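You operate a simulated robot arm through the tools that you are given. There is no shell and no other tool.

You are at the controls of a simulated robot arm. One attempt, no reset.

JOB
Start the tufter up at the speed on the job card.
Fine: shut the wheel cover, pull the emergency stop out and press the panel's reset before the start button.

It is judged by the outcome, as a careful person would: the job done as asked, and still so three seconds after it is handed in. It fails if anything else is knocked over, pushed out of place, dropped, spilled or broken. Lids that push on must go on centred and level and be pressed home; caps that screw on are set level and turned clockwise until they are tight.

ROBOT AND FRAMES
A 7-joint arm with a three-finger gripper, fixed in place. Base frame: the origin is on the floor under the middle of its stand, x ahead of it, y to its left, z up. Units: cm, rad, N and s.
It reaches about 134.2 cm from its shoulder. Its first joint turns from -2.897 to 2.897 rad. Payload 2.69 kg.
The tool frame sits at the grasp point between the pads (the TCP): z along the fingers, y along the line on which they close. The tips reach 3 cm beyond it. The gripper opens to 12.8 cm; its body begins 11.7 cm behind the TCP.
Orientation is that of the tool frame in the base frame, as a unit quaternion [x, y, z, w]. With the fingers straight down and closing along the base's y, the tool's x points along the base's -x, its y along +y and its z along -z.

CONTROLS
- The arm moves only by the tool send_rows. Its argument "targets" is a list of rows, each a list of 3 entries, a list of its own where there are three numbers: the shift along the tool's x, y, z in cm, then the turn, a rotation vector about the tool's x, y, z in rad, then the gripper command, from -1 (fully open) to 1 (shut), values between in proportion. In form: [[[tx, ty, tz], [rx, ry, rz], jaw], ...]. A call has 1 to 20 rows; each row shifts and turns the commanded pose from where the row before left it, along the tool's axes as they then stand. Rows are played at 5 a second. More than 5 cm and 0.15 rad between two rows, or a gripper value outside its range, and nothing of the call is played. A pose out of reach is approached as far as the arm can. The call stops where the force on the tool passes 90 N (or 10 N more than at its start, if that is more) or the arm is blocked; 0.2 s more then pass. The fingers move at their own pace (about 12.7 cm/s each) and stop on an object; they squeeze with about 21 N. The grip force told is the motor's: it shows also when the fingers shut on nothing. Time passes only in rows, and 0.2 s behind the last, so rows that do not move let the fingers close. The reply holds the time, the measured pose of the TCP, the force on the tool along the base axes, the opening and the grip force, in the units named above and with some noise, with the torque about the TCP (base axes, N m) and any sound that the robot's microphone picked up, and new pictures: "views" is both (left out), scene, wrist or none.
- Cameras (640 x 400 px; columns grow to the right, rows downward): "scene" is fixed at [22.15, 64.9, 187.27]; the picture's right is [-0.28, -0.96, 0.00], its down [-0.81, 0.24, -0.53] and it looks along [0.51, -0.15, -0.85] (base axes); focal length 224 px, centre (320, 200). "wrist" rides on the gripper at [5.8, 5.4, -13.1] in the tool frame; the picture's right is [-0.68, 0.74, 0.00], its down [-0.62, -0.57, -0.55] and it looks along [-0.40, -0.37, 0.84] (tool axes); focal length 234 px, centre (320, 200). There is no depth. A picture from a camera that has moved, and an enlarged one, comes with that camera's place and axes in the base frame and with its lens.
- move_column(by): moves the trunk up (or, below 0, down) by that many cm; the arm rides with it, the base frame stays. It gives what a move gives, with no picture.
- inspect(camera, box): a new picture of the part [left, top, right, bottom] of that camera's present view, enlarged. The clock stands still meanwhile.
- sign_off(): hands the job in; it is judged then, once.

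Places have to be worked out from the pictures, the camera data and where the tool is seen. Open the gripper and draw the arm clear of the work before you hand the job in, unless the task says otherwise.

The tools are called after "Call:" as a command line: name --argument value ..., lists and objects as JSON in quotes. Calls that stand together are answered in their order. send_rows: Moves the arm, as the interface text tells. Its arguments: {"type":"object","properties":{"targets":{"type":"array","items":{"type":"array"}},"views":{"type":"string","enum":["both","scene","wrist","none"]}},"required":["targets"]} The other tools are called the same way: move_column (by) moves the trunk up or down; inspect (camera, box) takes an enlarged picture of a part of a camera's view; sign_off () hands the job in.

At the start:

```text
time_s: 0.0
tcp_pos: [59.19, 30.04, 154.12]
orientation: [0.001, 1.0, 0.0, 0.0]
contact_force: [-0.7, 0.6, 0.1]
torque: [-0.01, 0.01, -0.01]
opening: 12.78
finger_force: 0.0
trunk travel left (down, up): [-20.0, 15.0]
```

scene: 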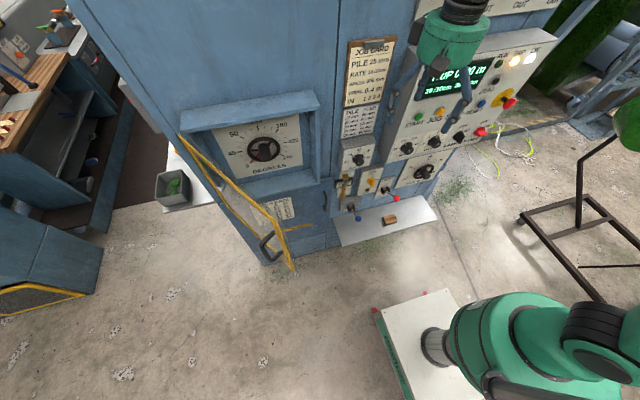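
wrist: 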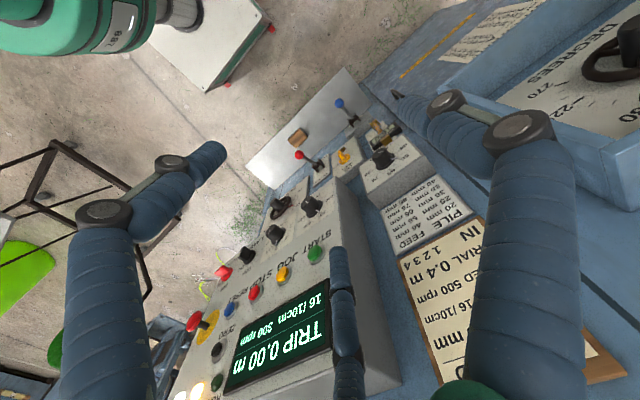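

I'll first look closely at the machine's panel, job card and cover in the scene and wrist views before moving.

Call:
inspect --camera "scene" --box '[330, 0, 560, 144]'

Call:
inspect --camera "scene" --box '[320, 30, 420, 92]'

Call:
inspect --camera "scene" --box '[320, 90, 500, 230]'

Call:
inspect --camera "scene" --box '[170, 80, 350, 280]'

Call:
inspect --camera "wrist" --box '[160, 180, 400, 400]'

Call:
inspect --camera "wrist" --box '[370, 150, 640, 400]'

```text
2.78 times, centred on (445, 72) of scene
camera zoom: at [22.15, 64.9, 187.27], right [-0.28, -0.96, 0.0], down [-0.81, 0.24, -0.53], along [0.51, -0.15, -0.85], focal length 622 px, centre (-27, 556)
```

zoom: 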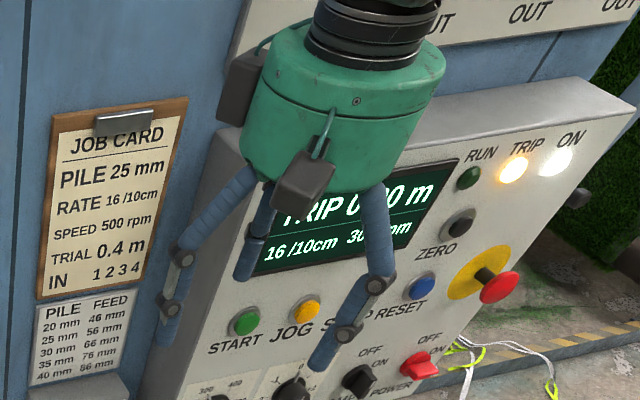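

```text
6.40 times, centred on (370, 61) of scene
camera zoom: at [22.15, 64.9, 187.27], right [-0.28, -0.96, 0.0], down [-0.81, 0.24, -0.53], along [0.51, -0.15, -0.85], focal length 1432 px, centre (0, 1090)
```

zoom: 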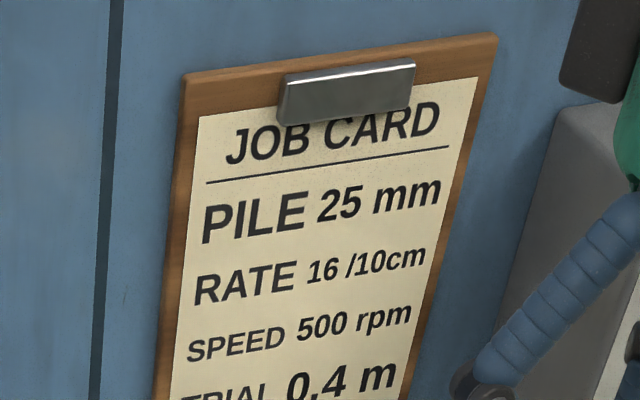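

```text
2.86 times, centred on (410, 160) of scene
camera zoom: at [22.15, 64.9, 187.27], right [-0.28, -0.96, 0.0], down [-0.81, 0.24, -0.53], along [0.51, -0.15, -0.85], focal length 639 px, centre (63, 314)
```

zoom: 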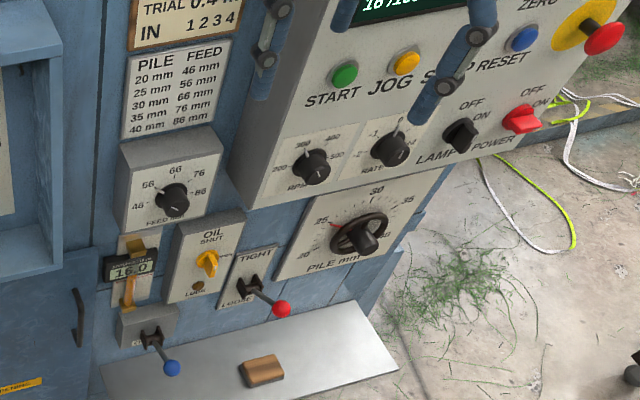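

```text
2.00 times, centred on (260, 180) of scene
camera zoom: at [22.15, 64.9, 187.27], right [-0.28, -0.96, 0.0], down [-0.81, 0.24, -0.53], along [0.51, -0.15, -0.85], focal length 447 px, centre (440, 240)
```

zoom: 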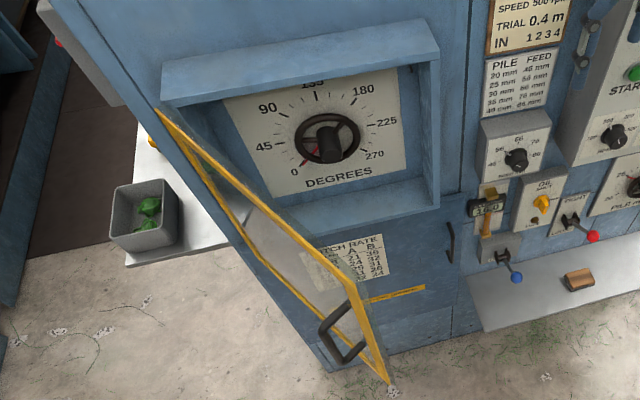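

```text
1.82 times, centred on (280, 290) of wrist
camera zoom: at [53.27, 35.47, 167.06], right [0.68, 0.74, 0.0], down [0.62, -0.57, 0.55], along [0.4, -0.37, -0.84], focal length 426 px, centre (393, 36)
```

zoom: 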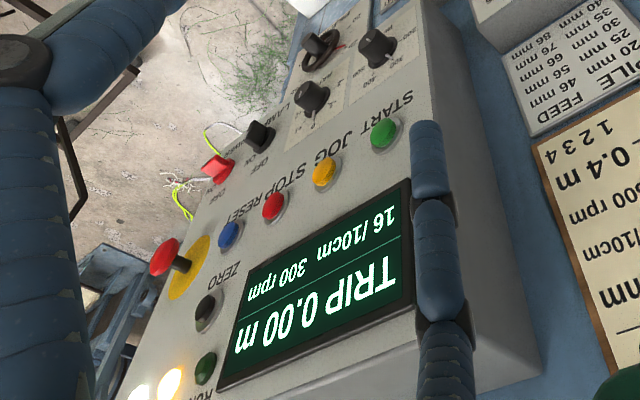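

```text
1.60 times, centred on (505, 275) of wrist
camera zoom: at [53.27, 35.47, 167.06], right [0.68, 0.74, 0.0], down [0.62, -0.57, 0.55], along [0.4, -0.37, -0.84], focal length 375 px, centre (24, 80)
```

zoom: 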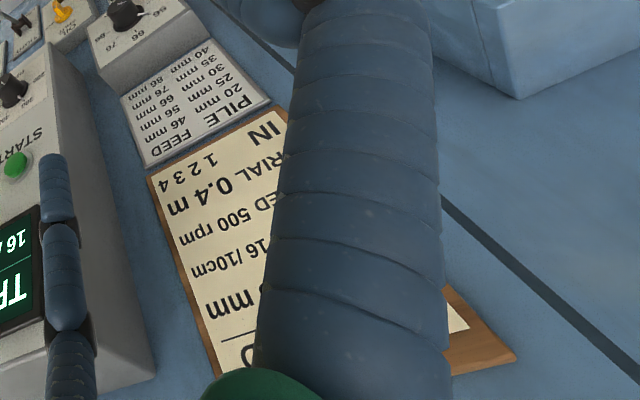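

The display reads 300 rpm while the card says 500 rpm. My triangulation puts START near [74.6, 15, 138], RESET near [74.8, -10.5, 138], the E-stop head near [72, -20, 137.5] and the RPM knob near [74, 13.6, 123]. The cover is about 58° open, hinged at +y. I'll back off and pitch the tool to point at the machine so I get a better view.

Call:
send_rows --targets '[[[5, 0, 0], [0, 0, 0], -1], [[4, 0, 0], [0, 0, 0], -1], [[0, 0, 0], [0, -0.15, 0], -1], [[0, 0, 0], [0, -0.15, 0], -1], [[0, 0, 0], [0, -0.15, 0], -1], [[0, 0, 0], [0, -0.15, 0], -1], [[0, 0, 0], [0, -0.15, 0], -1], [[0, 0, 0], [0, -0.15, 0], -1], [[0, 0, 0], [0, -0.15, 0], -1], [[0, 0, 0], [0, -0.15, 0], -1], [[0, 0, 0], [0, -0.15, 0], -1], [[0, 0, 0], [0, -0.15, 0], -1], [[0, 0, 0], [0, -0.0708, 0], -1]]' --views "both"

```text
time_s: 2.8
tcp_pos: [50.14, 30.06, 154.13]
orientation: [0.001, 0.707, 0.0, 0.707]
contact_force: [-0.2, 0.0, -0.5]
torque: [0.01, 0.02, -0.01]
opening: 12.83
finger_force: 0.1
trunk travel left (down, up): [-20.0, 15.0]
camera wrist: at [37.03, 35.48, 148.1], right [0.0, 0.74, 0.68], down [-0.55, -0.57, 0.61], along [0.84, -0.37, 0.4], focal length 234 px, centre (320, 200)
```

scene: 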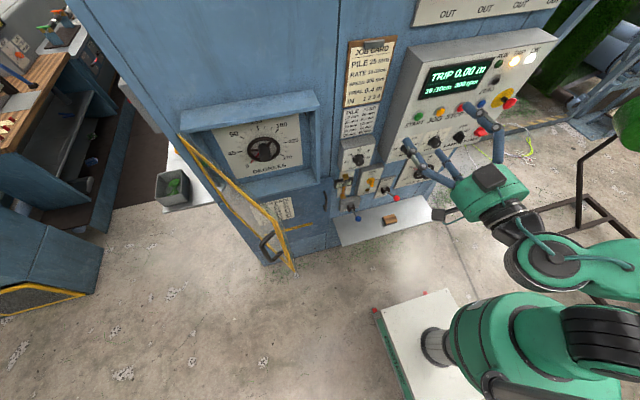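
wrist: 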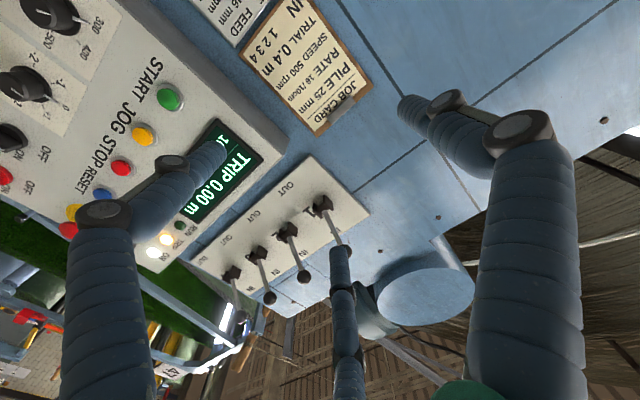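

The tool now points at the machine. I'll lower it and shift right so the wrist camera sees the whole control panel.

Call:
send_rows --targets '[[[4, -2.3, 0], [0, 0, 0], -1], [[4, -2.3, 0], [0, 0, 0], -1], [[4, -2.3, 0], [0, 0, 0], -1], [[4, -2.3, 0], [0, 0, 0], -1], [[4, -2.3, 0], [0, 0, 0], -1], [[4, -2.3, 0], [0, 0, 0], -1]]' --views "both"

```text
time_s: 4.2
tcp_pos: [50.17, 16.28, 129.84]
orientation: [0.0, 0.707, 0.001, 0.707]
contact_force: [0.6, -0.7, 0.3]
torque: [-0.01, 0.01, -0.01]
opening: 12.77
finger_force: 0.1
trunk travel left (down, up): [-20.0, 15.0]
camera wrist: at [37.07, 21.7, 123.92], right [0.0, 0.74, 0.68], down [-0.55, -0.57, 0.62], along [0.84, -0.37, 0.4], focal length 234 px, centre (320, 200)
```

scene: 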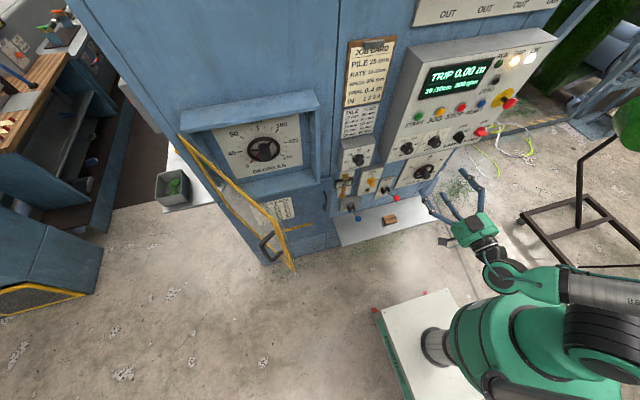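
wrist: 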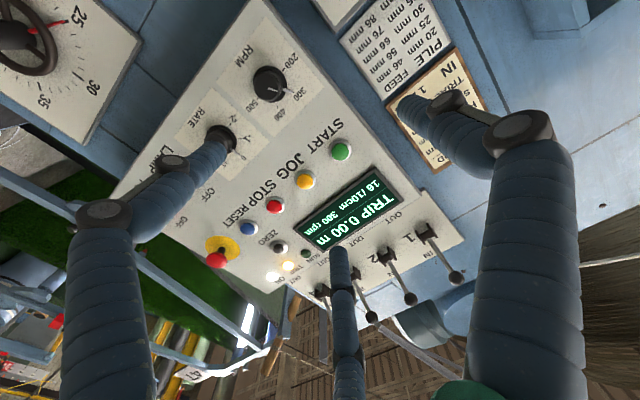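

Now the panel is visible from both cameras. I'll enlarge the RPM knob, E-stop and buttons.

Call:
inspect --camera "wrist" --box '[220, 30, 340, 140]'

Call:
inspect --camera "wrist" --box '[190, 130, 370, 300]'

Call:
inspect --camera "scene" --box '[380, 80, 530, 174]'

Call:
inspect --camera "scene" --box '[385, 125, 445, 165]'

Call:
inspect --camera "scene" --box '[480, 75, 540, 115]'

```text
3.64 times, centred on (280, 85) of wrist
camera zoom: at [37.07, 21.7, 123.92], right [0.0, 0.74, 0.68], down [-0.55, -0.57, 0.62], along [0.84, -0.37, 0.4], focal length 852 px, centre (466, 618)
```

zoom: 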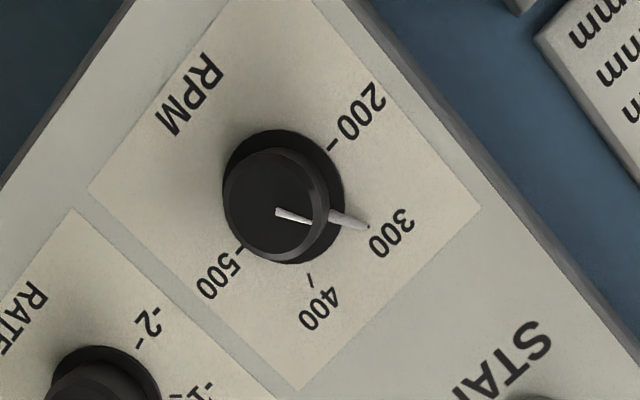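

```text
2.35 times, centred on (280, 215) of wrist
camera zoom: at [37.07, 21.7, 123.92], right [0.0, 0.74, 0.68], down [-0.55, -0.57, 0.62], along [0.84, -0.37, 0.4], focal length 551 px, centre (414, 165)
```

zoom: 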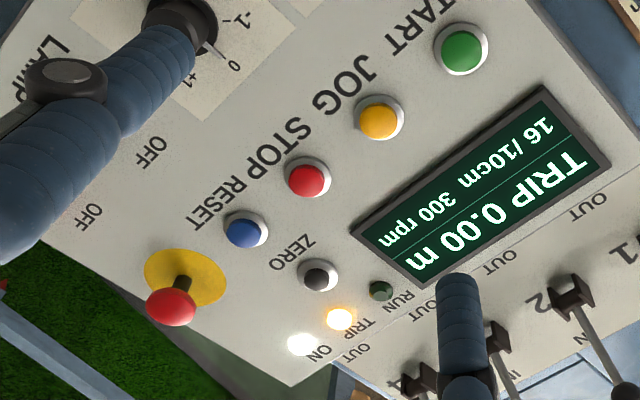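

```text
4.26 times, centred on (455, 127) of scene
camera zoom: at [22.15, 64.9, 187.27], right [-0.28, -0.96, 0.0], down [-0.81, 0.24, -0.53], along [0.51, -0.15, -0.85], focal length 952 px, centre (-254, 511)
```

zoom: 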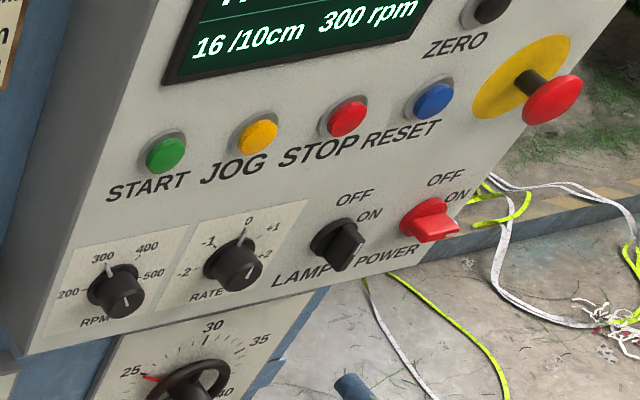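

```text
10.00 times, centred on (415, 145) of scene
camera zoom: at [22.15, 64.9, 187.27], right [-0.28, -0.96, 0.0], down [-0.81, 0.24, -0.53], along [0.51, -0.15, -0.85], focal length 2237 px, centre (-630, 750)
```

zoom: 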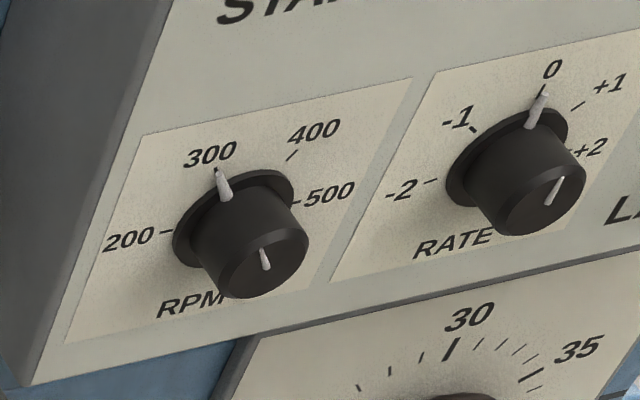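

```text
10.00 times, centred on (510, 95) of scene
camera zoom: at [22.15, 64.9, 187.27], right [-0.28, -0.96, 0.0], down [-0.81, 0.24, -0.53], along [0.51, -0.15, -0.85], focal length 2237 px, centre (-1580, 1250)
```

zoom: 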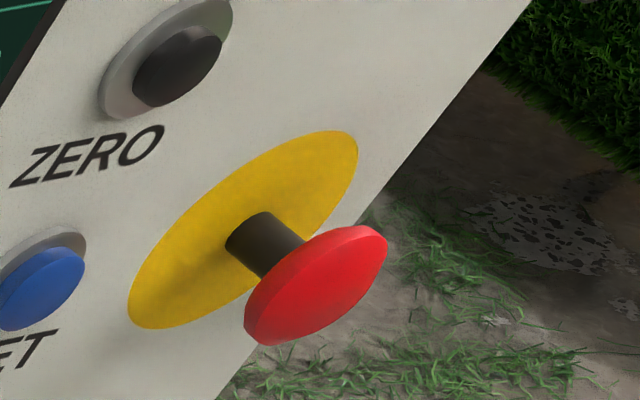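

I'll shut the gripper here to see the shape of the closed fingertips, which I'll use for pushing.

Call:
send_rows --targets '[[[0, 0, 0], [0, 0, 0], 1], [[0, 0, 0], [0, 0, 0], 1], [[0, 0, 0], [0, 0, 0], 1], [[0, 0, 0], [0, 0, 0], 1]]' --views "both"

Call:
inspect --camera "scene" --box '[410, 160, 530, 240]'

```text
time_s: 5.2
tcp_pos: [50.16, 16.26, 129.83]
orientation: [0.001, 0.707, -0.001, 0.707]
contact_force: [-0.7, 0.5, -0.5]
torque: [-0.01, -0.02, 0.0]
opening: 0.24
finger_force: 21.4
trunk travel left (down, up): [-20.0, 15.0]
camera wrist: at [37.06, 21.69, 123.91], right [0.0, 0.74, 0.68], down [-0.55, -0.57, 0.62], along [0.84, -0.37, 0.4], focal length 234 px, centre (320, 200)
```

scene: 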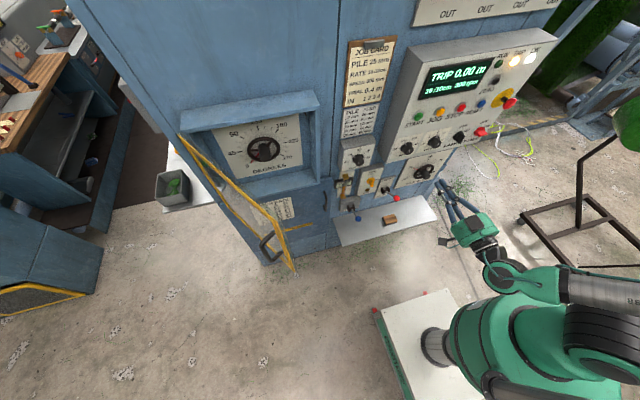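
wrist: 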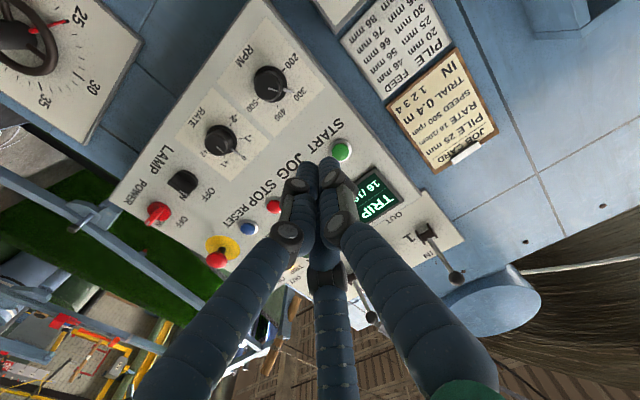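

```text
5.00 times, centred on (470, 200) of scene
camera zoom: at [22.15, 64.9, 187.27], right [-0.28, -0.96, 0.0], down [-0.81, 0.24, -0.53], along [0.51, -0.15, -0.85], focal length 1119 px, centre (-430, 200)
```

zoom: 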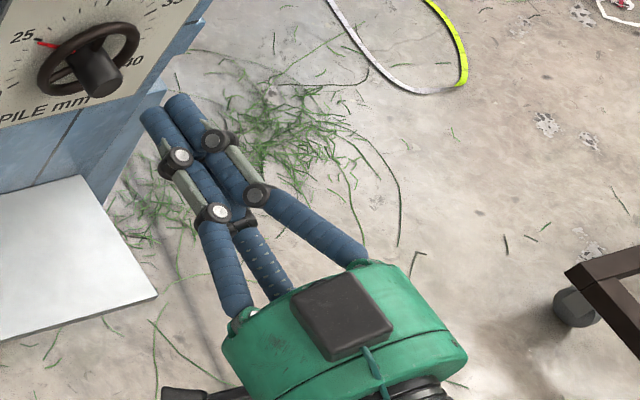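

Closed, the fingers make a slim tip. Next I'll open partway, come in front of the RPM knob (axis about y 13.1, z 122.4), and pre-roll by -1.15 rad so there's room to turn it clockwise.

Call:
send_rows --targets '[[[2.47, -1.05, 3.3], [0, 0, 0], -0.1], [[2.47, -1.05, 3.3], [0, 0, 0], -0.1], [[2.47, -1.05, 3.3], [0, 0, 0], -0.1], [[0, 0, 0], [0, 0, -0.144], -0.1], [[0, 0, 0], [0, 0, -0.144], -0.1], [[0, 0, 0], [0, 0, -0.144], -0.1], [[0, 0, 0], [0, 0, -0.144], -0.1], [[0, 0, 0], [0, 0, -0.144], -0.1], [[0, 0, 0], [0, 0, -0.144], -0.1], [[0, 0, 0], [0, 0, -0.144], -0.1], [[0, 0, 0], [0, 0, -0.144], -0.1]]' --views "both"

Call:
inspect --camera "scene" --box '[380, 110, 500, 190]'

```text
time_s: 7.6
tcp_pos: [60.08, 13.14, 122.68]
orientation: [-0.385, 0.593, -0.385, 0.593]
contact_force: [-0.1, -0.6, 0.6]
torque: [0.01, -0.01, 0.0]
opening: 7.02
finger_force: 0.1
trunk travel left (down, up): [-20.0, 15.0]
camera wrist: at [46.86, 10.0, 115.31], right [0.0, 0.92, -0.4], down [-0.55, 0.33, 0.77], along [0.84, 0.22, 0.5], focal length 234 px, centre (320, 200)
```

scene: 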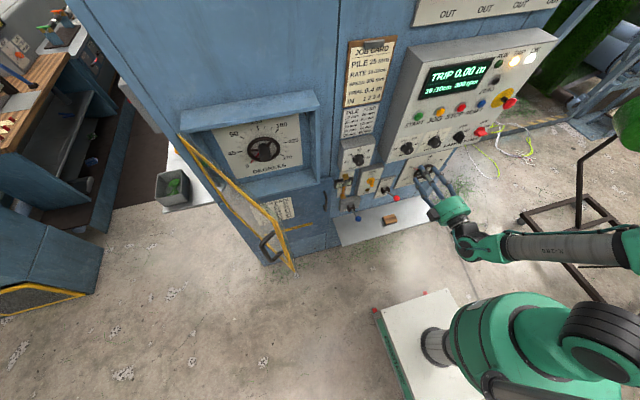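
wrist: 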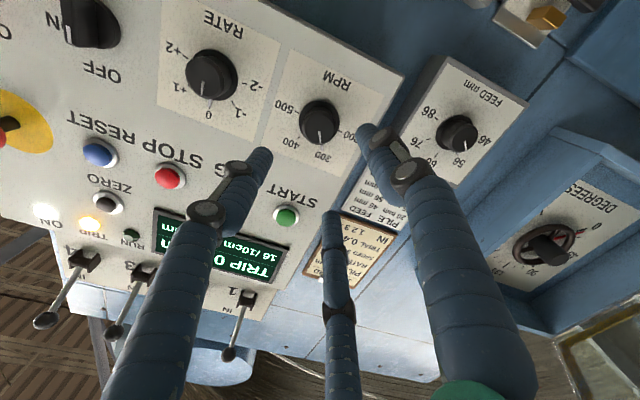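

```text
5.00 times, centred on (440, 150) of scene
camera zoom: at [22.15, 64.9, 187.27], right [-0.28, -0.96, 0.0], down [-0.81, 0.24, -0.53], along [0.51, -0.15, -0.85], focal length 1119 px, centre (-280, 450)
```

zoom: 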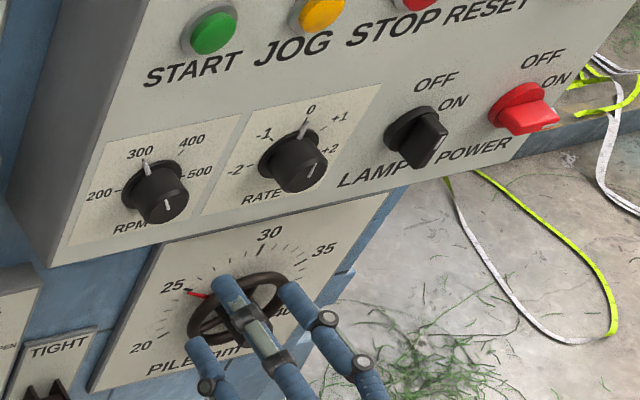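

I'll zoom the wrist view to refine the knob axis.

Call:
inspect --camera "wrist" --box '[250, 60, 400, 180]'

```text
3.33 times, centred on (325, 120) of wrist
camera zoom: at [46.86, 10.0, 115.31], right [0.0, 0.92, -0.4], down [-0.55, 0.33, 0.77], along [0.84, 0.22, 0.5], focal length 781 px, centre (303, 467)
```

zoom: 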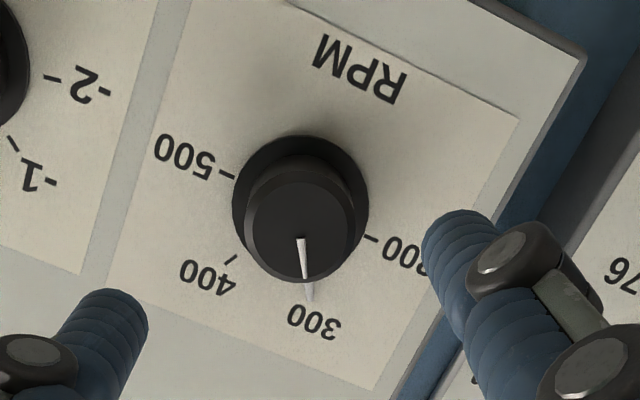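

The knob axis comes out at about y 13.05, z 122.3, and its front face at x about 73. I'll correct the small offset and advance around it with the fingers open.

Call:
send_rows --targets '[[[0.24, 0.31, 4], [0, 0, 0], -0.1], [[0, 0, 4], [0, 0, 0], -0.1], [[0, 0, 3], [0, 0, 0], -0.1]]' --views "both"

Call:
inspect --camera "wrist" --box '[220, 60, 420, 260]'

Call:
inspect --camera "scene" --box '[380, 110, 470, 170]'

```text
time_s: 8.4
tcp_pos: [71.08, 13.15, 121.99]
orientation: [-0.385, 0.594, -0.385, 0.592]
contact_force: [1.2, 0.0, -0.6]
torque: [-0.02, 0.01, -0.02]
opening: 7.07
finger_force: 0.0
trunk travel left (down, up): [-20.0, 15.0]
camera wrist: at [57.94, 10.07, 114.72], right [0.0, 0.92, -0.4], down [-0.55, 0.33, 0.77], along [0.84, 0.22, 0.5], focal length 234 px, centre (320, 200)
```

scene: 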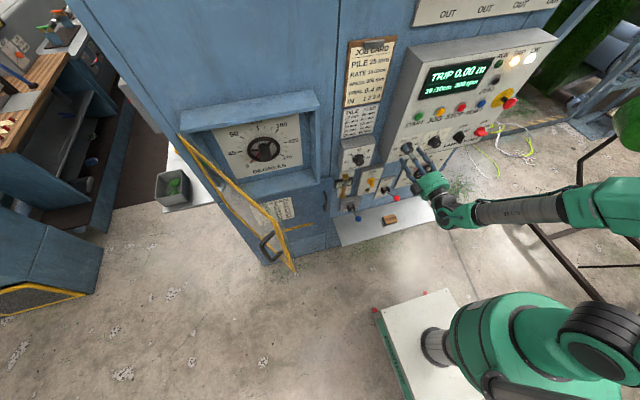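
wrist: 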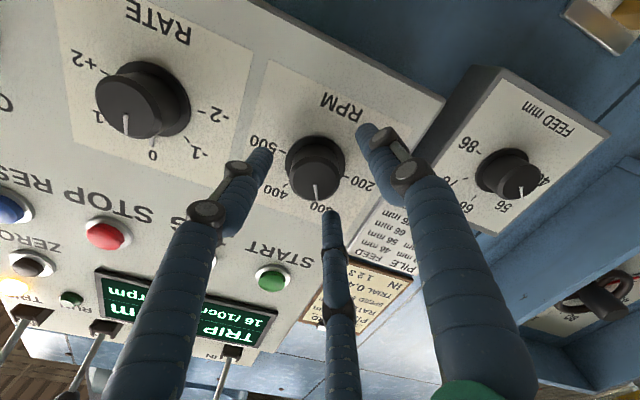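

```text
2.00 times, centred on (320, 160) of wrist
camera zoom: at [57.94, 10.07, 114.72], right [0.0, 0.92, -0.4], down [-0.55, 0.33, 0.77], along [0.84, 0.22, 0.5], focal length 468 px, centre (320, 280)
```

zoom: 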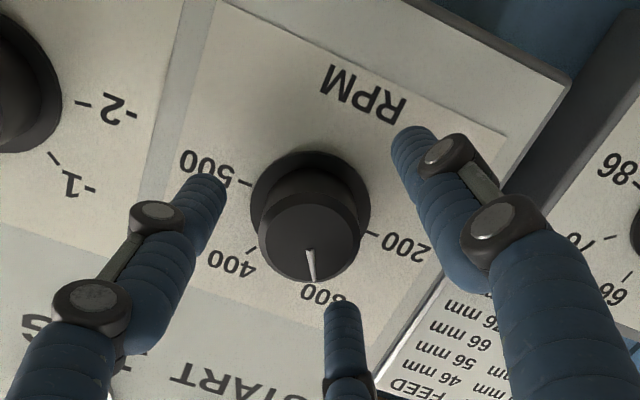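

```text
6.67 times, centred on (425, 140) of scene
camera zoom: at [22.15, 64.9, 187.27], right [-0.28, -0.96, 0.0], down [-0.81, 0.24, -0.53], along [0.51, -0.15, -0.85], focal length 1492 px, centre (-380, 600)
```

zoom: 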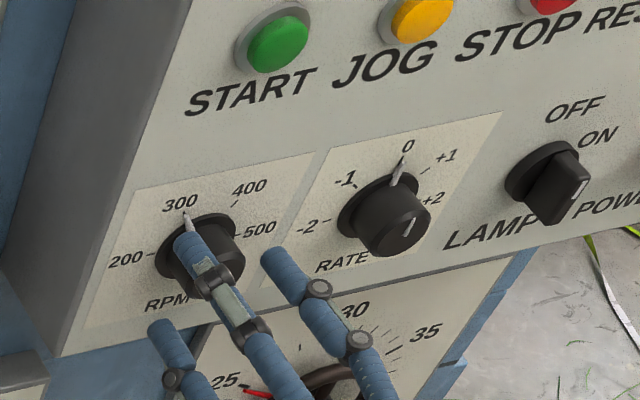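

The knob sits centred between the fingers. I'll advance 1 cm more and close on it.

Call:
send_rows --targets '[[[0, 0, 1.0], [0, 0, 0], -0.1], [[0, 0, 0], [0, 0, 0], 0.1], [[0, 0, 0], [0, 0, 0], 0.5], [[0, 0, 0], [0, 0, 0], 1], [[0, 0, 0], [0, 0, 0], 1]]' --views "both"

Call:
inspect --camera "wrist" --box '[220, 60, 420, 260]'

```text
time_s: 9.6
tcp_pos: [72.13, 13.09, 122.28]
orientation: [-0.385, 0.593, -0.384, 0.594]
contact_force: [5.5, -6.0, 3.5]
torque: [-0.05, -0.1, -0.16]
opening: 3.94
finger_force: 21.1
trunk travel left (down, up): [-20.0, 15.0]
camera wrist: at [59.04, 9.97, 114.89], right [0.0, 0.92, -0.4], down [-0.55, 0.33, 0.77], along [0.84, 0.22, 0.5], focal length 234 px, centre (320, 200)
```

scene: 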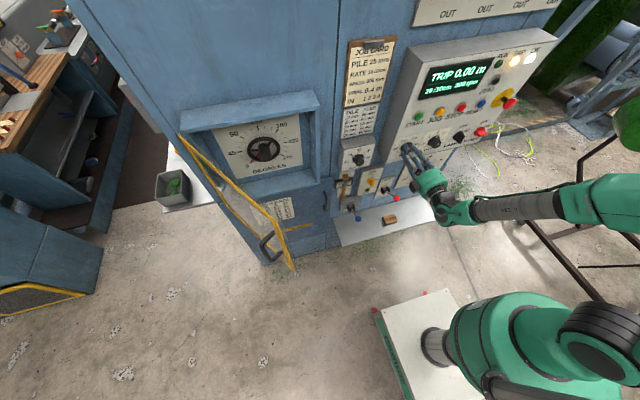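
wrist: 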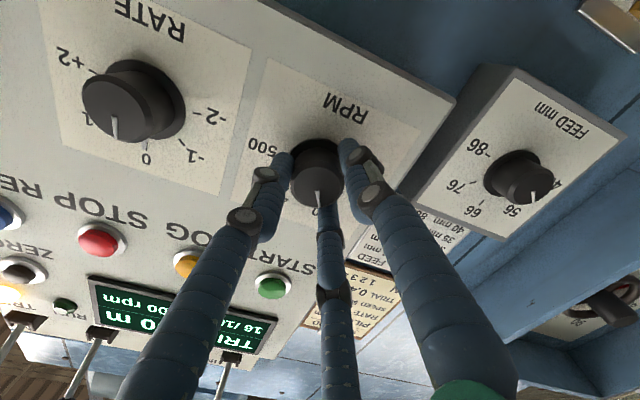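

```text
2.00 times, centred on (320, 160) of wrist
camera zoom: at [59.04, 9.97, 114.89], right [0.0, 0.92, -0.4], down [-0.55, 0.33, 0.77], along [0.84, 0.22, 0.5], focal length 468 px, centre (320, 280)
```

zoom: 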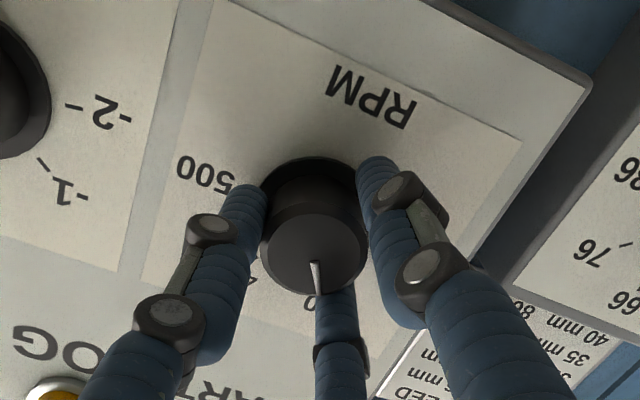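

The grip is solid at 3.9 cm, so I'll turn clockwise about 0.9 rad and read the display.

Call:
send_rows --targets '[[[0, 0, 0], [0, 0, 0.15], 1], [[0, 0, 0], [0, 0, 0.15], 1], [[0, 0, 0], [0, 0, 0.15], 1], [[0, 0, 0], [0, 0, 0.15], 1], [[0, 0, 0], [0, 0, 0.15], 1], [[0, 0, 0], [0, 0, 0.15], 1]]' --views "both"

Call:
inspect --camera "scene" --box '[385, 50, 505, 170]'

```text
time_s: 11.0
tcp_pos: [72.09, 13.01, 122.47]
orientation: [-0.087, 0.701, -0.089, 0.703]
contact_force: [12.3, -4.4, 25.3]
torque: [-0.05, -0.55, 0.04]
opening: 3.76
finger_force: 20.8
trunk travel left (down, up): [-20.0, 15.0]
camera wrist: at [59.0, 16.8, 115.35], right [0.0, 0.88, 0.47], down [-0.55, -0.4, 0.73], along [0.83, -0.26, 0.49], focal length 234 px, centre (320, 200)
```

scene: 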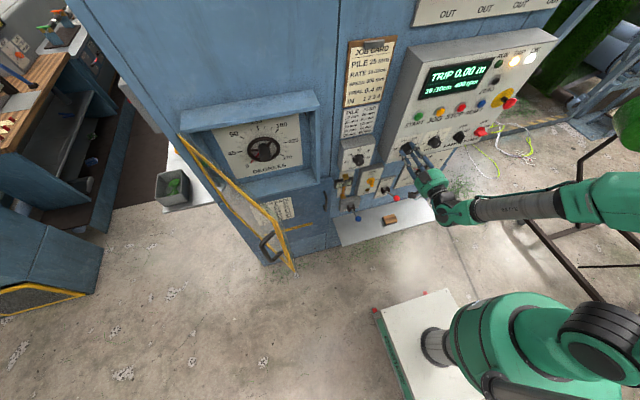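
wrist: 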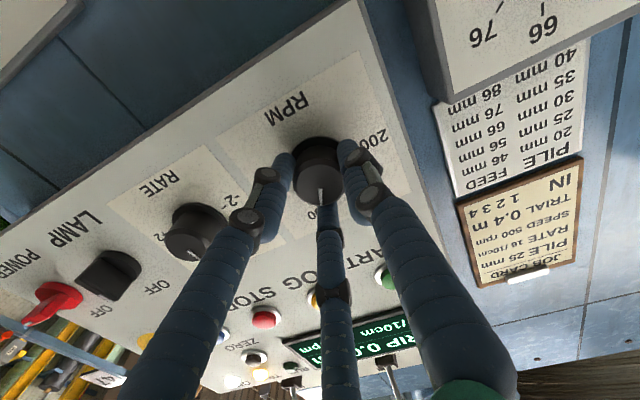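

```text
3.33 times, centred on (445, 110) of scene
camera zoom: at [22.15, 64.9, 187.27], right [-0.28, -0.96, 0.0], down [-0.81, 0.24, -0.53], along [0.51, -0.15, -0.85], focal length 746 px, centre (-97, 500)
```

zoom: 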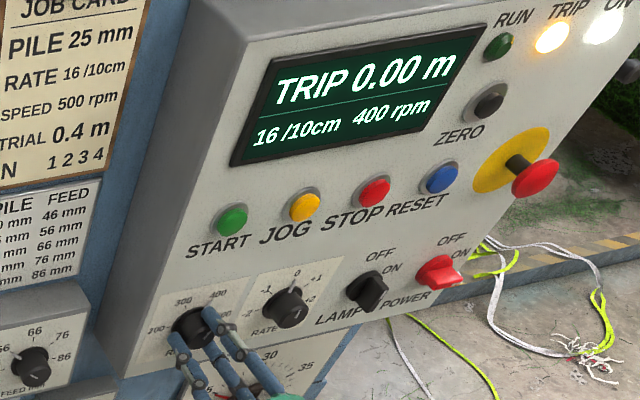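

The display now shows 400 rpm after 0.9 rad. There's about 25 N of upward side force, so I'll ease the tool up slightly and keep turning.

Call:
send_rows --targets '[[[-0.2, 0, -0.05], [0, 0, 0.15], 1], [[0, 0, 0], [0, 0, 0.15], 1], [[0, 0, 0], [0, 0, 0.15], 1], [[0, 0, 0], [0, 0, 0.15], 1]]' --views "scene"

Call:
inspect --camera "scene" --box '[385, 50, 505, 170]'

```text
time_s: 11.8
tcp_pos: [73.04, 12.01, 120.3]
orientation: [0.054, 0.72, 0.027, 0.692]
contact_force: [-110.2, -68.8, 27.6]
torque: [2.62, -1.74, 1.53]
opening: 4.13
finger_force: 44.7
out of reach, approached as far as the arm can: row 3
trunk travel left (down, up): [-20.0, 15.0]
stopped in row 3: the force on the tool passed its limit at 114 N (the readings are from after the stop); the commanded pose is now the measured one
```

scene: 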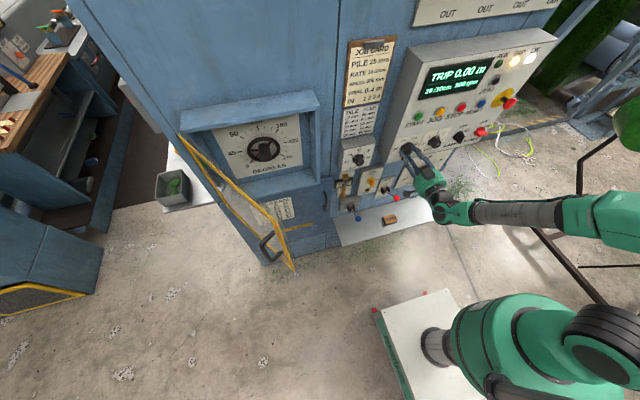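

```text
3.33 times, centred on (445, 110) of scene
camera zoom: at [22.15, 64.9, 187.27], right [-0.28, -0.96, 0.0], down [-0.81, 0.24, -0.53], along [0.51, -0.15, -0.85], focal length 746 px, centre (-97, 500)
```

zoom: 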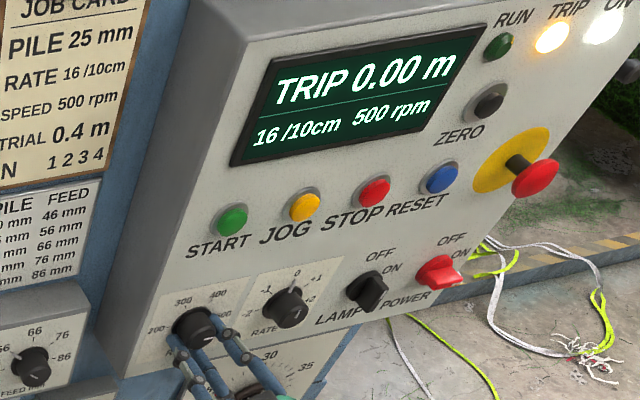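

The display reads 500 rpm, but the arm hit a joint limit and built up force. I'll open the fingers gently while backing off straight.

Call:
send_rows --targets '[[[0, 0, -0.4], [0, 0, 0], 0.2], [[0, 0, -0.2], [0, 0, 0], 0.0], [[0, 0, 0], [0, 0, 0], -0.1]]' --views "both"

Call:
inspect --camera "scene" --box '[385, 50, 505, 170]'

```text
time_s: 12.6
tcp_pos: [73.2, 13.05, 120.07]
orientation: [0.045, 0.722, 0.029, 0.69]
contact_force: [-41.4, -13.9, -13.6]
torque: [0.35, -0.63, -0.22]
opening: 7.34
finger_force: 9.0
trunk travel left (down, up): [-20.0, 15.0]
camera wrist: at [59.85, 19.35, 115.4], right [0.05, 0.66, 0.75], down [-0.54, -0.62, 0.58], along [0.84, -0.43, 0.32], focal length 234 px, centre (320, 200)
```

scene: 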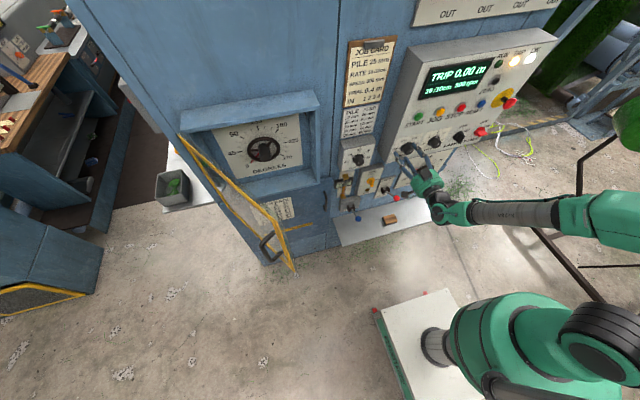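
wrist: 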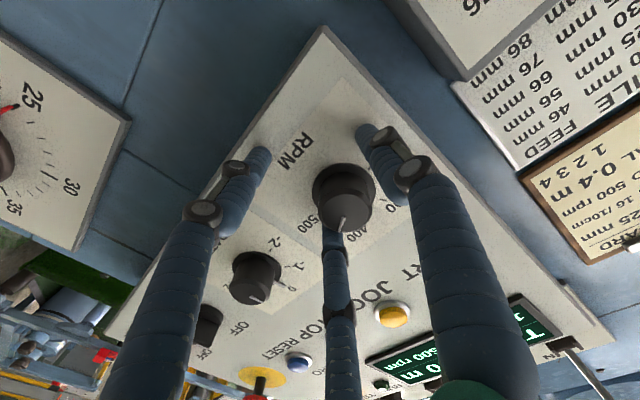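

```text
3.33 times, centred on (445, 110) of scene
camera zoom: at [22.15, 64.9, 187.27], right [-0.28, -0.96, 0.0], down [-0.81, 0.24, -0.53], along [0.51, -0.15, -0.85], focal length 746 px, centre (-97, 500)
```

zoom: 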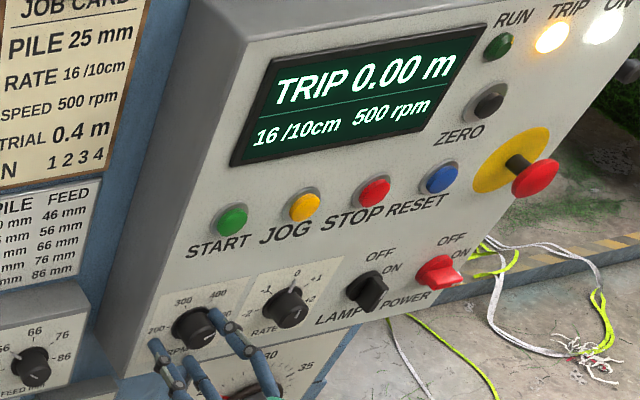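

Still 500 rpm and the fingers are clear of the knob sides. I'll withdraw straight back from the panel.

Call:
send_rows --targets '[[[0, 0, -1], [0, 0, 0], -0.1], [[0, 0, -4], [0, 0, 0], -0.1], [[0, 0, -5], [0, 0, 0], -0.1], [[0, 0, -5], [0, 0, 0], -0.1]]' --views "both"

Call:
inspect --camera "scene" --box '[385, 50, 505, 170]'

Call:
inspect --camera "scene" --box '[390, 130, 430, 160]'

```text
time_s: 13.6
tcp_pos: [58.33, 13.58, 120.64]
orientation: [0.047, 0.722, 0.028, 0.69]
contact_force: [-0.3, -0.2, -0.3]
torque: [0.03, 0.0, -0.04]
opening: 7.02
finger_force: 0.1
trunk travel left (down, up): [-20.0, 15.0]
camera wrist: at [45.14, 19.74, 116.04], right [0.05, 0.66, 0.75], down [-0.54, -0.61, 0.58], along [0.84, -0.43, 0.32], focal length 234 px, centre (320, 200)
```

scene: 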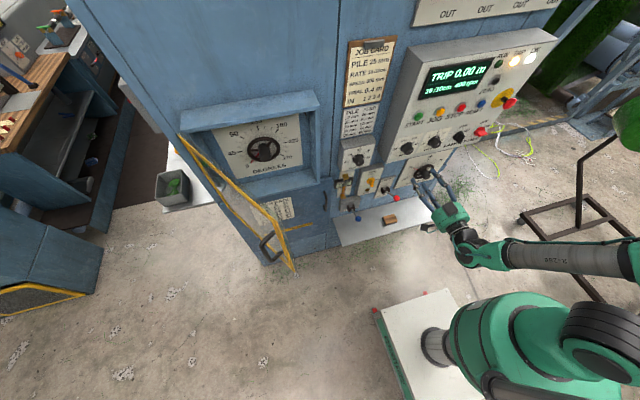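
wrist: 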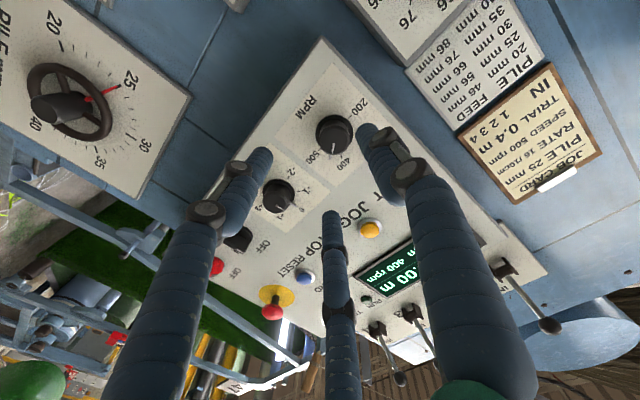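

```text
3.33 times, centred on (445, 110) of scene
camera zoom: at [22.15, 64.9, 187.27], right [-0.28, -0.96, 0.0], down [-0.81, 0.24, -0.53], along [0.51, -0.15, -0.85], focal length 746 px, centre (-97, 500)
```

zoom: 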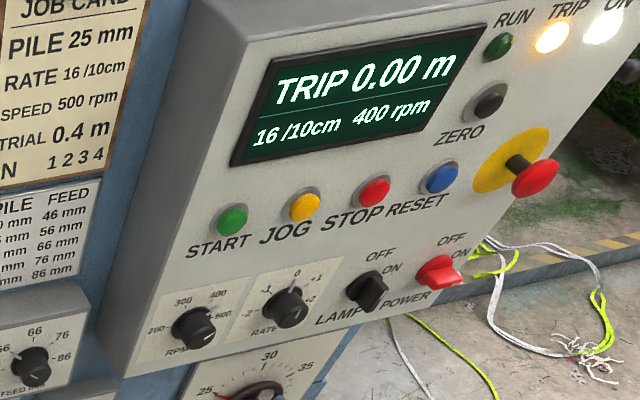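

```text
13.33 times, centred on (410, 145) of scene
camera zoom: at [22.15, 64.9, 187.27], right [-0.28, -0.96, 0.0], down [-0.81, 0.24, -0.53], along [0.51, -0.15, -0.85], focal length 2983 px, centre (-880, 933)
```

zoom: 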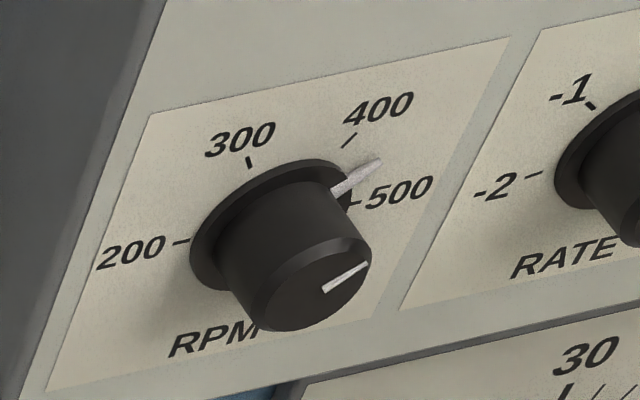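

On release the pointer slipped back to about 60°, where roughly 97° is the 500 mark, and the display shows 400 again. I'll restore a level, pre-rolled attitude in front of the knob to re-grip and turn it about 0.65 rad more.

Call:
send_rows --targets '[[[0, 0, 0], [-0.027, -0.045, -0.106], -0.1], [[0, 0, 0], [0, 0, -0.144], -0.1], [[0, 0, 0], [0, 0, -0.144], -0.1], [[0, 0, 0], [0, 0, -0.144], -0.1], [[0, 0, 0], [0, 0, -0.144], -0.1], [[0, 0, 0], [0, 0, -0.144], -0.1], [[0, 0, 0], [0, 0, -0.144], -0.1], [[0, 0, 0], [0, 0, -0.144], -0.1], [[0, 0, 0], [0, 0, -0.144], -0.1], [[-0.28, -1.91, 2], [0, 0, 0], -0.1], [[0, 0, 0], [0, 0, 0], -0.1]]' --views "wrist"

Call:
inspect --camera "wrist" --box '[250, 60, 400, 180]'

```text
time_s: 15.9
tcp_pos: [60.25, 12.85, 122.59]
orientation: [-0.385, 0.593, -0.385, 0.594]
contact_force: [0.3, -0.2, 0.2]
torque: [0.01, -0.03, 0.01]
opening: 7.04
finger_force: 0.1
trunk travel left (down, up): [-20.0, 15.0]
camera wrist: at [47.1, 9.71, 115.2], right [0.0, 0.92, -0.4], down [-0.55, 0.33, 0.77], along [0.84, 0.22, 0.5], focal length 234 px, centre (320, 200)
```

wrist: 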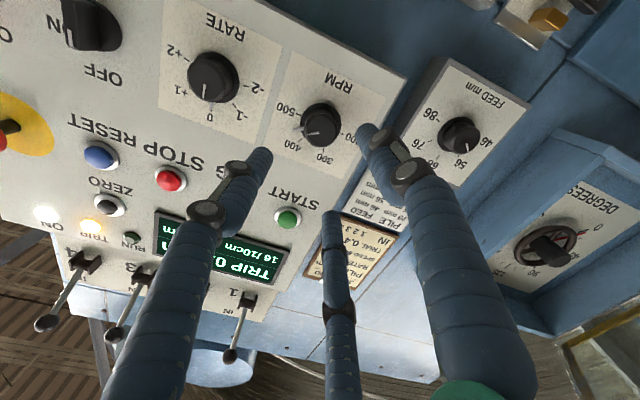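

```text
3.33 times, centred on (325, 120) of wrist
camera zoom: at [47.1, 9.71, 115.2], right [0.0, 0.92, -0.4], down [-0.55, 0.33, 0.77], along [0.84, 0.22, 0.5], focal length 781 px, centre (303, 467)
```

zoom: 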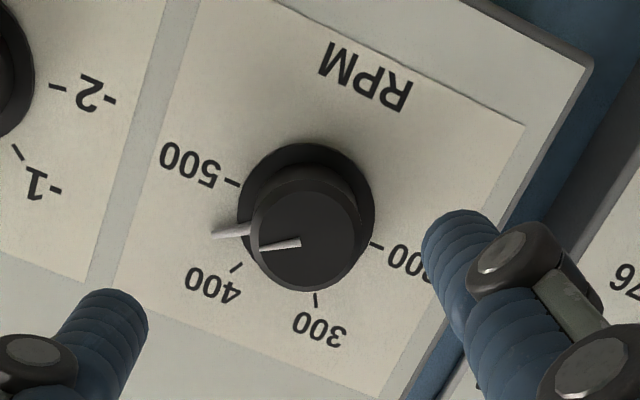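

The pointer is visible about 40% of the way from 400 to 500. I'll advance and grip again.

Call:
send_rows --targets '[[[-0.14, 0.17, 4], [0, 0, 0], -0.1], [[0, 0, 4], [0, 0, 0], -0.1], [[0, 0, 3.85], [0, 0, 0], -0.1], [[0, 0, 0], [0, 0, 0], 0.1], [[0, 0, 0], [0, 0, 0], 0.3], [[0, 0, 0], [0, 0, 0], 1], [[0, 0, 0], [0, 0, 0], 1]]' --views "none"

```text
time_s: 17.6
tcp_pos: [72.16, 12.95, 122.45]
orientation: [-0.384, 0.593, -0.386, 0.593]
contact_force: [3.8, -5.7, 4.6]
torque: [0.04, -0.12, -0.32]
opening: 3.74
finger_force: 44.8
trunk travel left (down, up): [-20.0, 15.0]
```

Gripped again at 3.7 cm. I'll turn 0.6 rad clockwise and read the display.

Call:
send_rows --targets '[[[0, 0, 0], [0, 0, 0.12], 1], [[0, 0, 0], [0, 0, 0.12], 1], [[0, 0, 0], [0, 0, 0.12], 1], [[0, 0, 0], [0, 0, 0.12], 1], [[0, 0, 0], [0, 0, 0.12], 1]]' --views "both"

Call:
inspect --camera "scene" --box '[385, 50, 505, 170]'

Call:
inspect --camera "wrist" --box '[245, 100, 395, 220]'

```text
time_s: 18.8
tcp_pos: [71.95, 13.01, 122.46]
orientation: [-0.193, 0.681, -0.191, 0.68]
contact_force: [4.3, -12.5, 4.4]
torque: [-0.74, -0.12, -0.24]
opening: 3.71
finger_force: 45.2
trunk travel left (down, up): [-20.0, 15.0]
camera wrist: at [58.93, 14.53, 114.65], right [0.0, 0.98, 0.19], down [-0.55, -0.16, 0.82], along [0.84, -0.11, 0.54], focal length 234 px, centre (320, 200)
```

scene: 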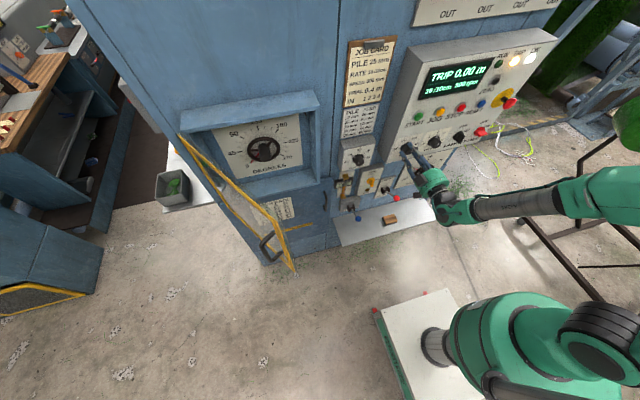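
wrist: 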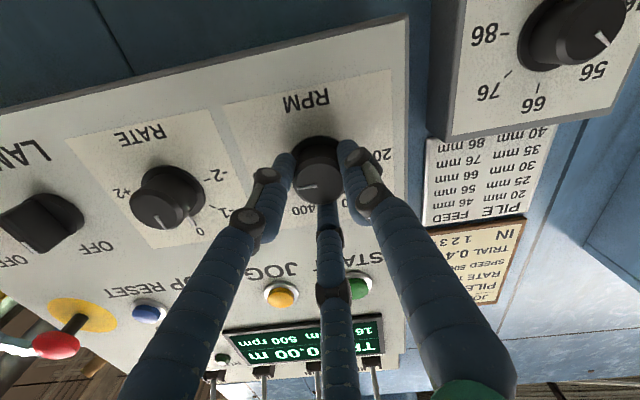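

```text
3.33 times, centred on (445, 110) of scene
camera zoom: at [22.15, 64.9, 187.27], right [-0.28, -0.96, 0.0], down [-0.81, 0.24, -0.53], along [0.51, -0.15, -0.85], focal length 746 px, centre (-97, 500)
```

zoom: 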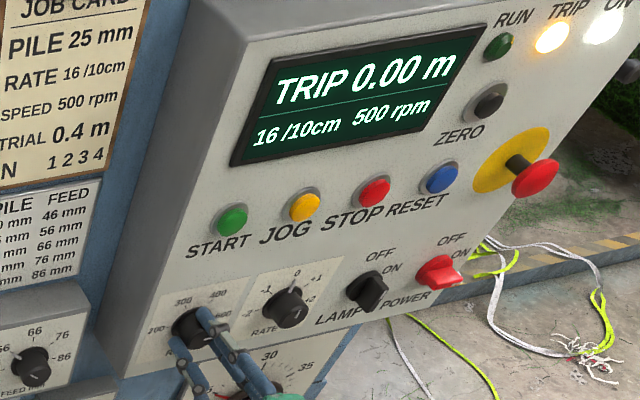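

```text
3.33 times, centred on (320, 160) of wrist
camera zoom: at [58.93, 14.53, 114.65], right [0.0, 0.98, 0.19], down [-0.55, -0.16, 0.82], along [0.84, -0.11, 0.54], focal length 781 px, centre (320, 333)
```

zoom: 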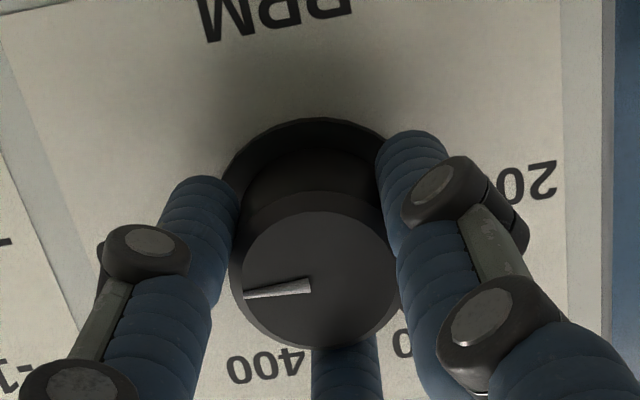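

The display shows 500 and the pointer is at about 90°. The 500 mark is at about 97°, so I'll turn a touch more, 0.12 rad, to sit squarely on it.

Call:
send_rows --targets '[[[0, 0, 0], [0, 0, 0.06], 1], [[0, 0, 0], [0, 0, 0.06], 1], [[0, 0, 0], [0, 0, 0], 1]]' --views "wrist"

Call:
inspect --camera "wrist" --box '[245, 100, 395, 220]'

```text
time_s: 19.6
tcp_pos: [72.04, 13.03, 122.53]
orientation: [-0.151, 0.691, -0.15, 0.691]
contact_force: [-2.7, -18.2, 4.7]
torque: [-0.65, -0.2, -0.54]
opening: 3.71
finger_force: 44.6
trunk travel left (down, up): [-20.0, 15.0]
camera wrist: at [58.92, 15.44, 114.89], right [0.0, 0.95, 0.31], down [-0.55, -0.26, 0.8], along [0.84, -0.17, 0.52], focal length 234 px, centre (320, 200)
```

wrist: 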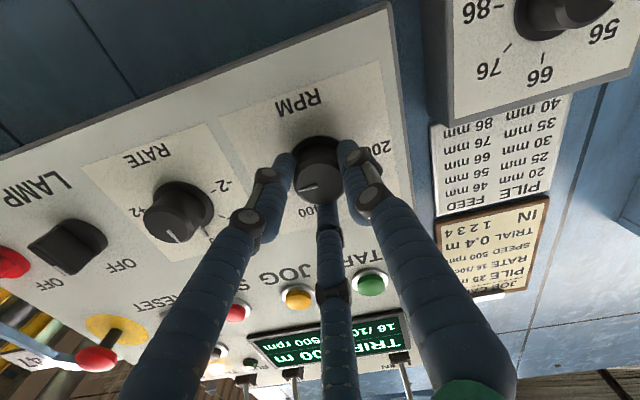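

```text
3.33 times, centred on (320, 160) of wrist
camera zoom: at [58.92, 15.44, 114.89], right [0.0, 0.95, 0.31], down [-0.55, -0.26, 0.8], along [0.84, -0.17, 0.52], focal length 781 px, centre (320, 333)
```

zoom: 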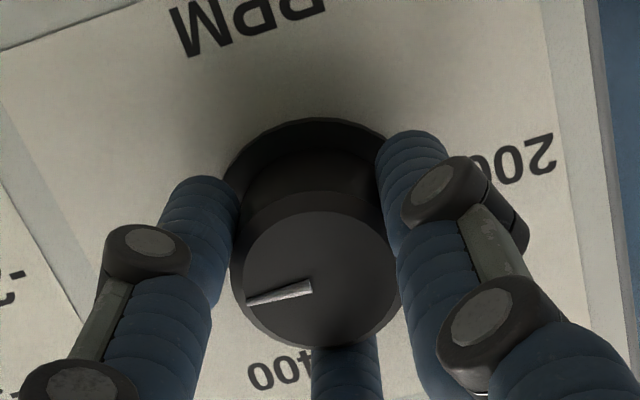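

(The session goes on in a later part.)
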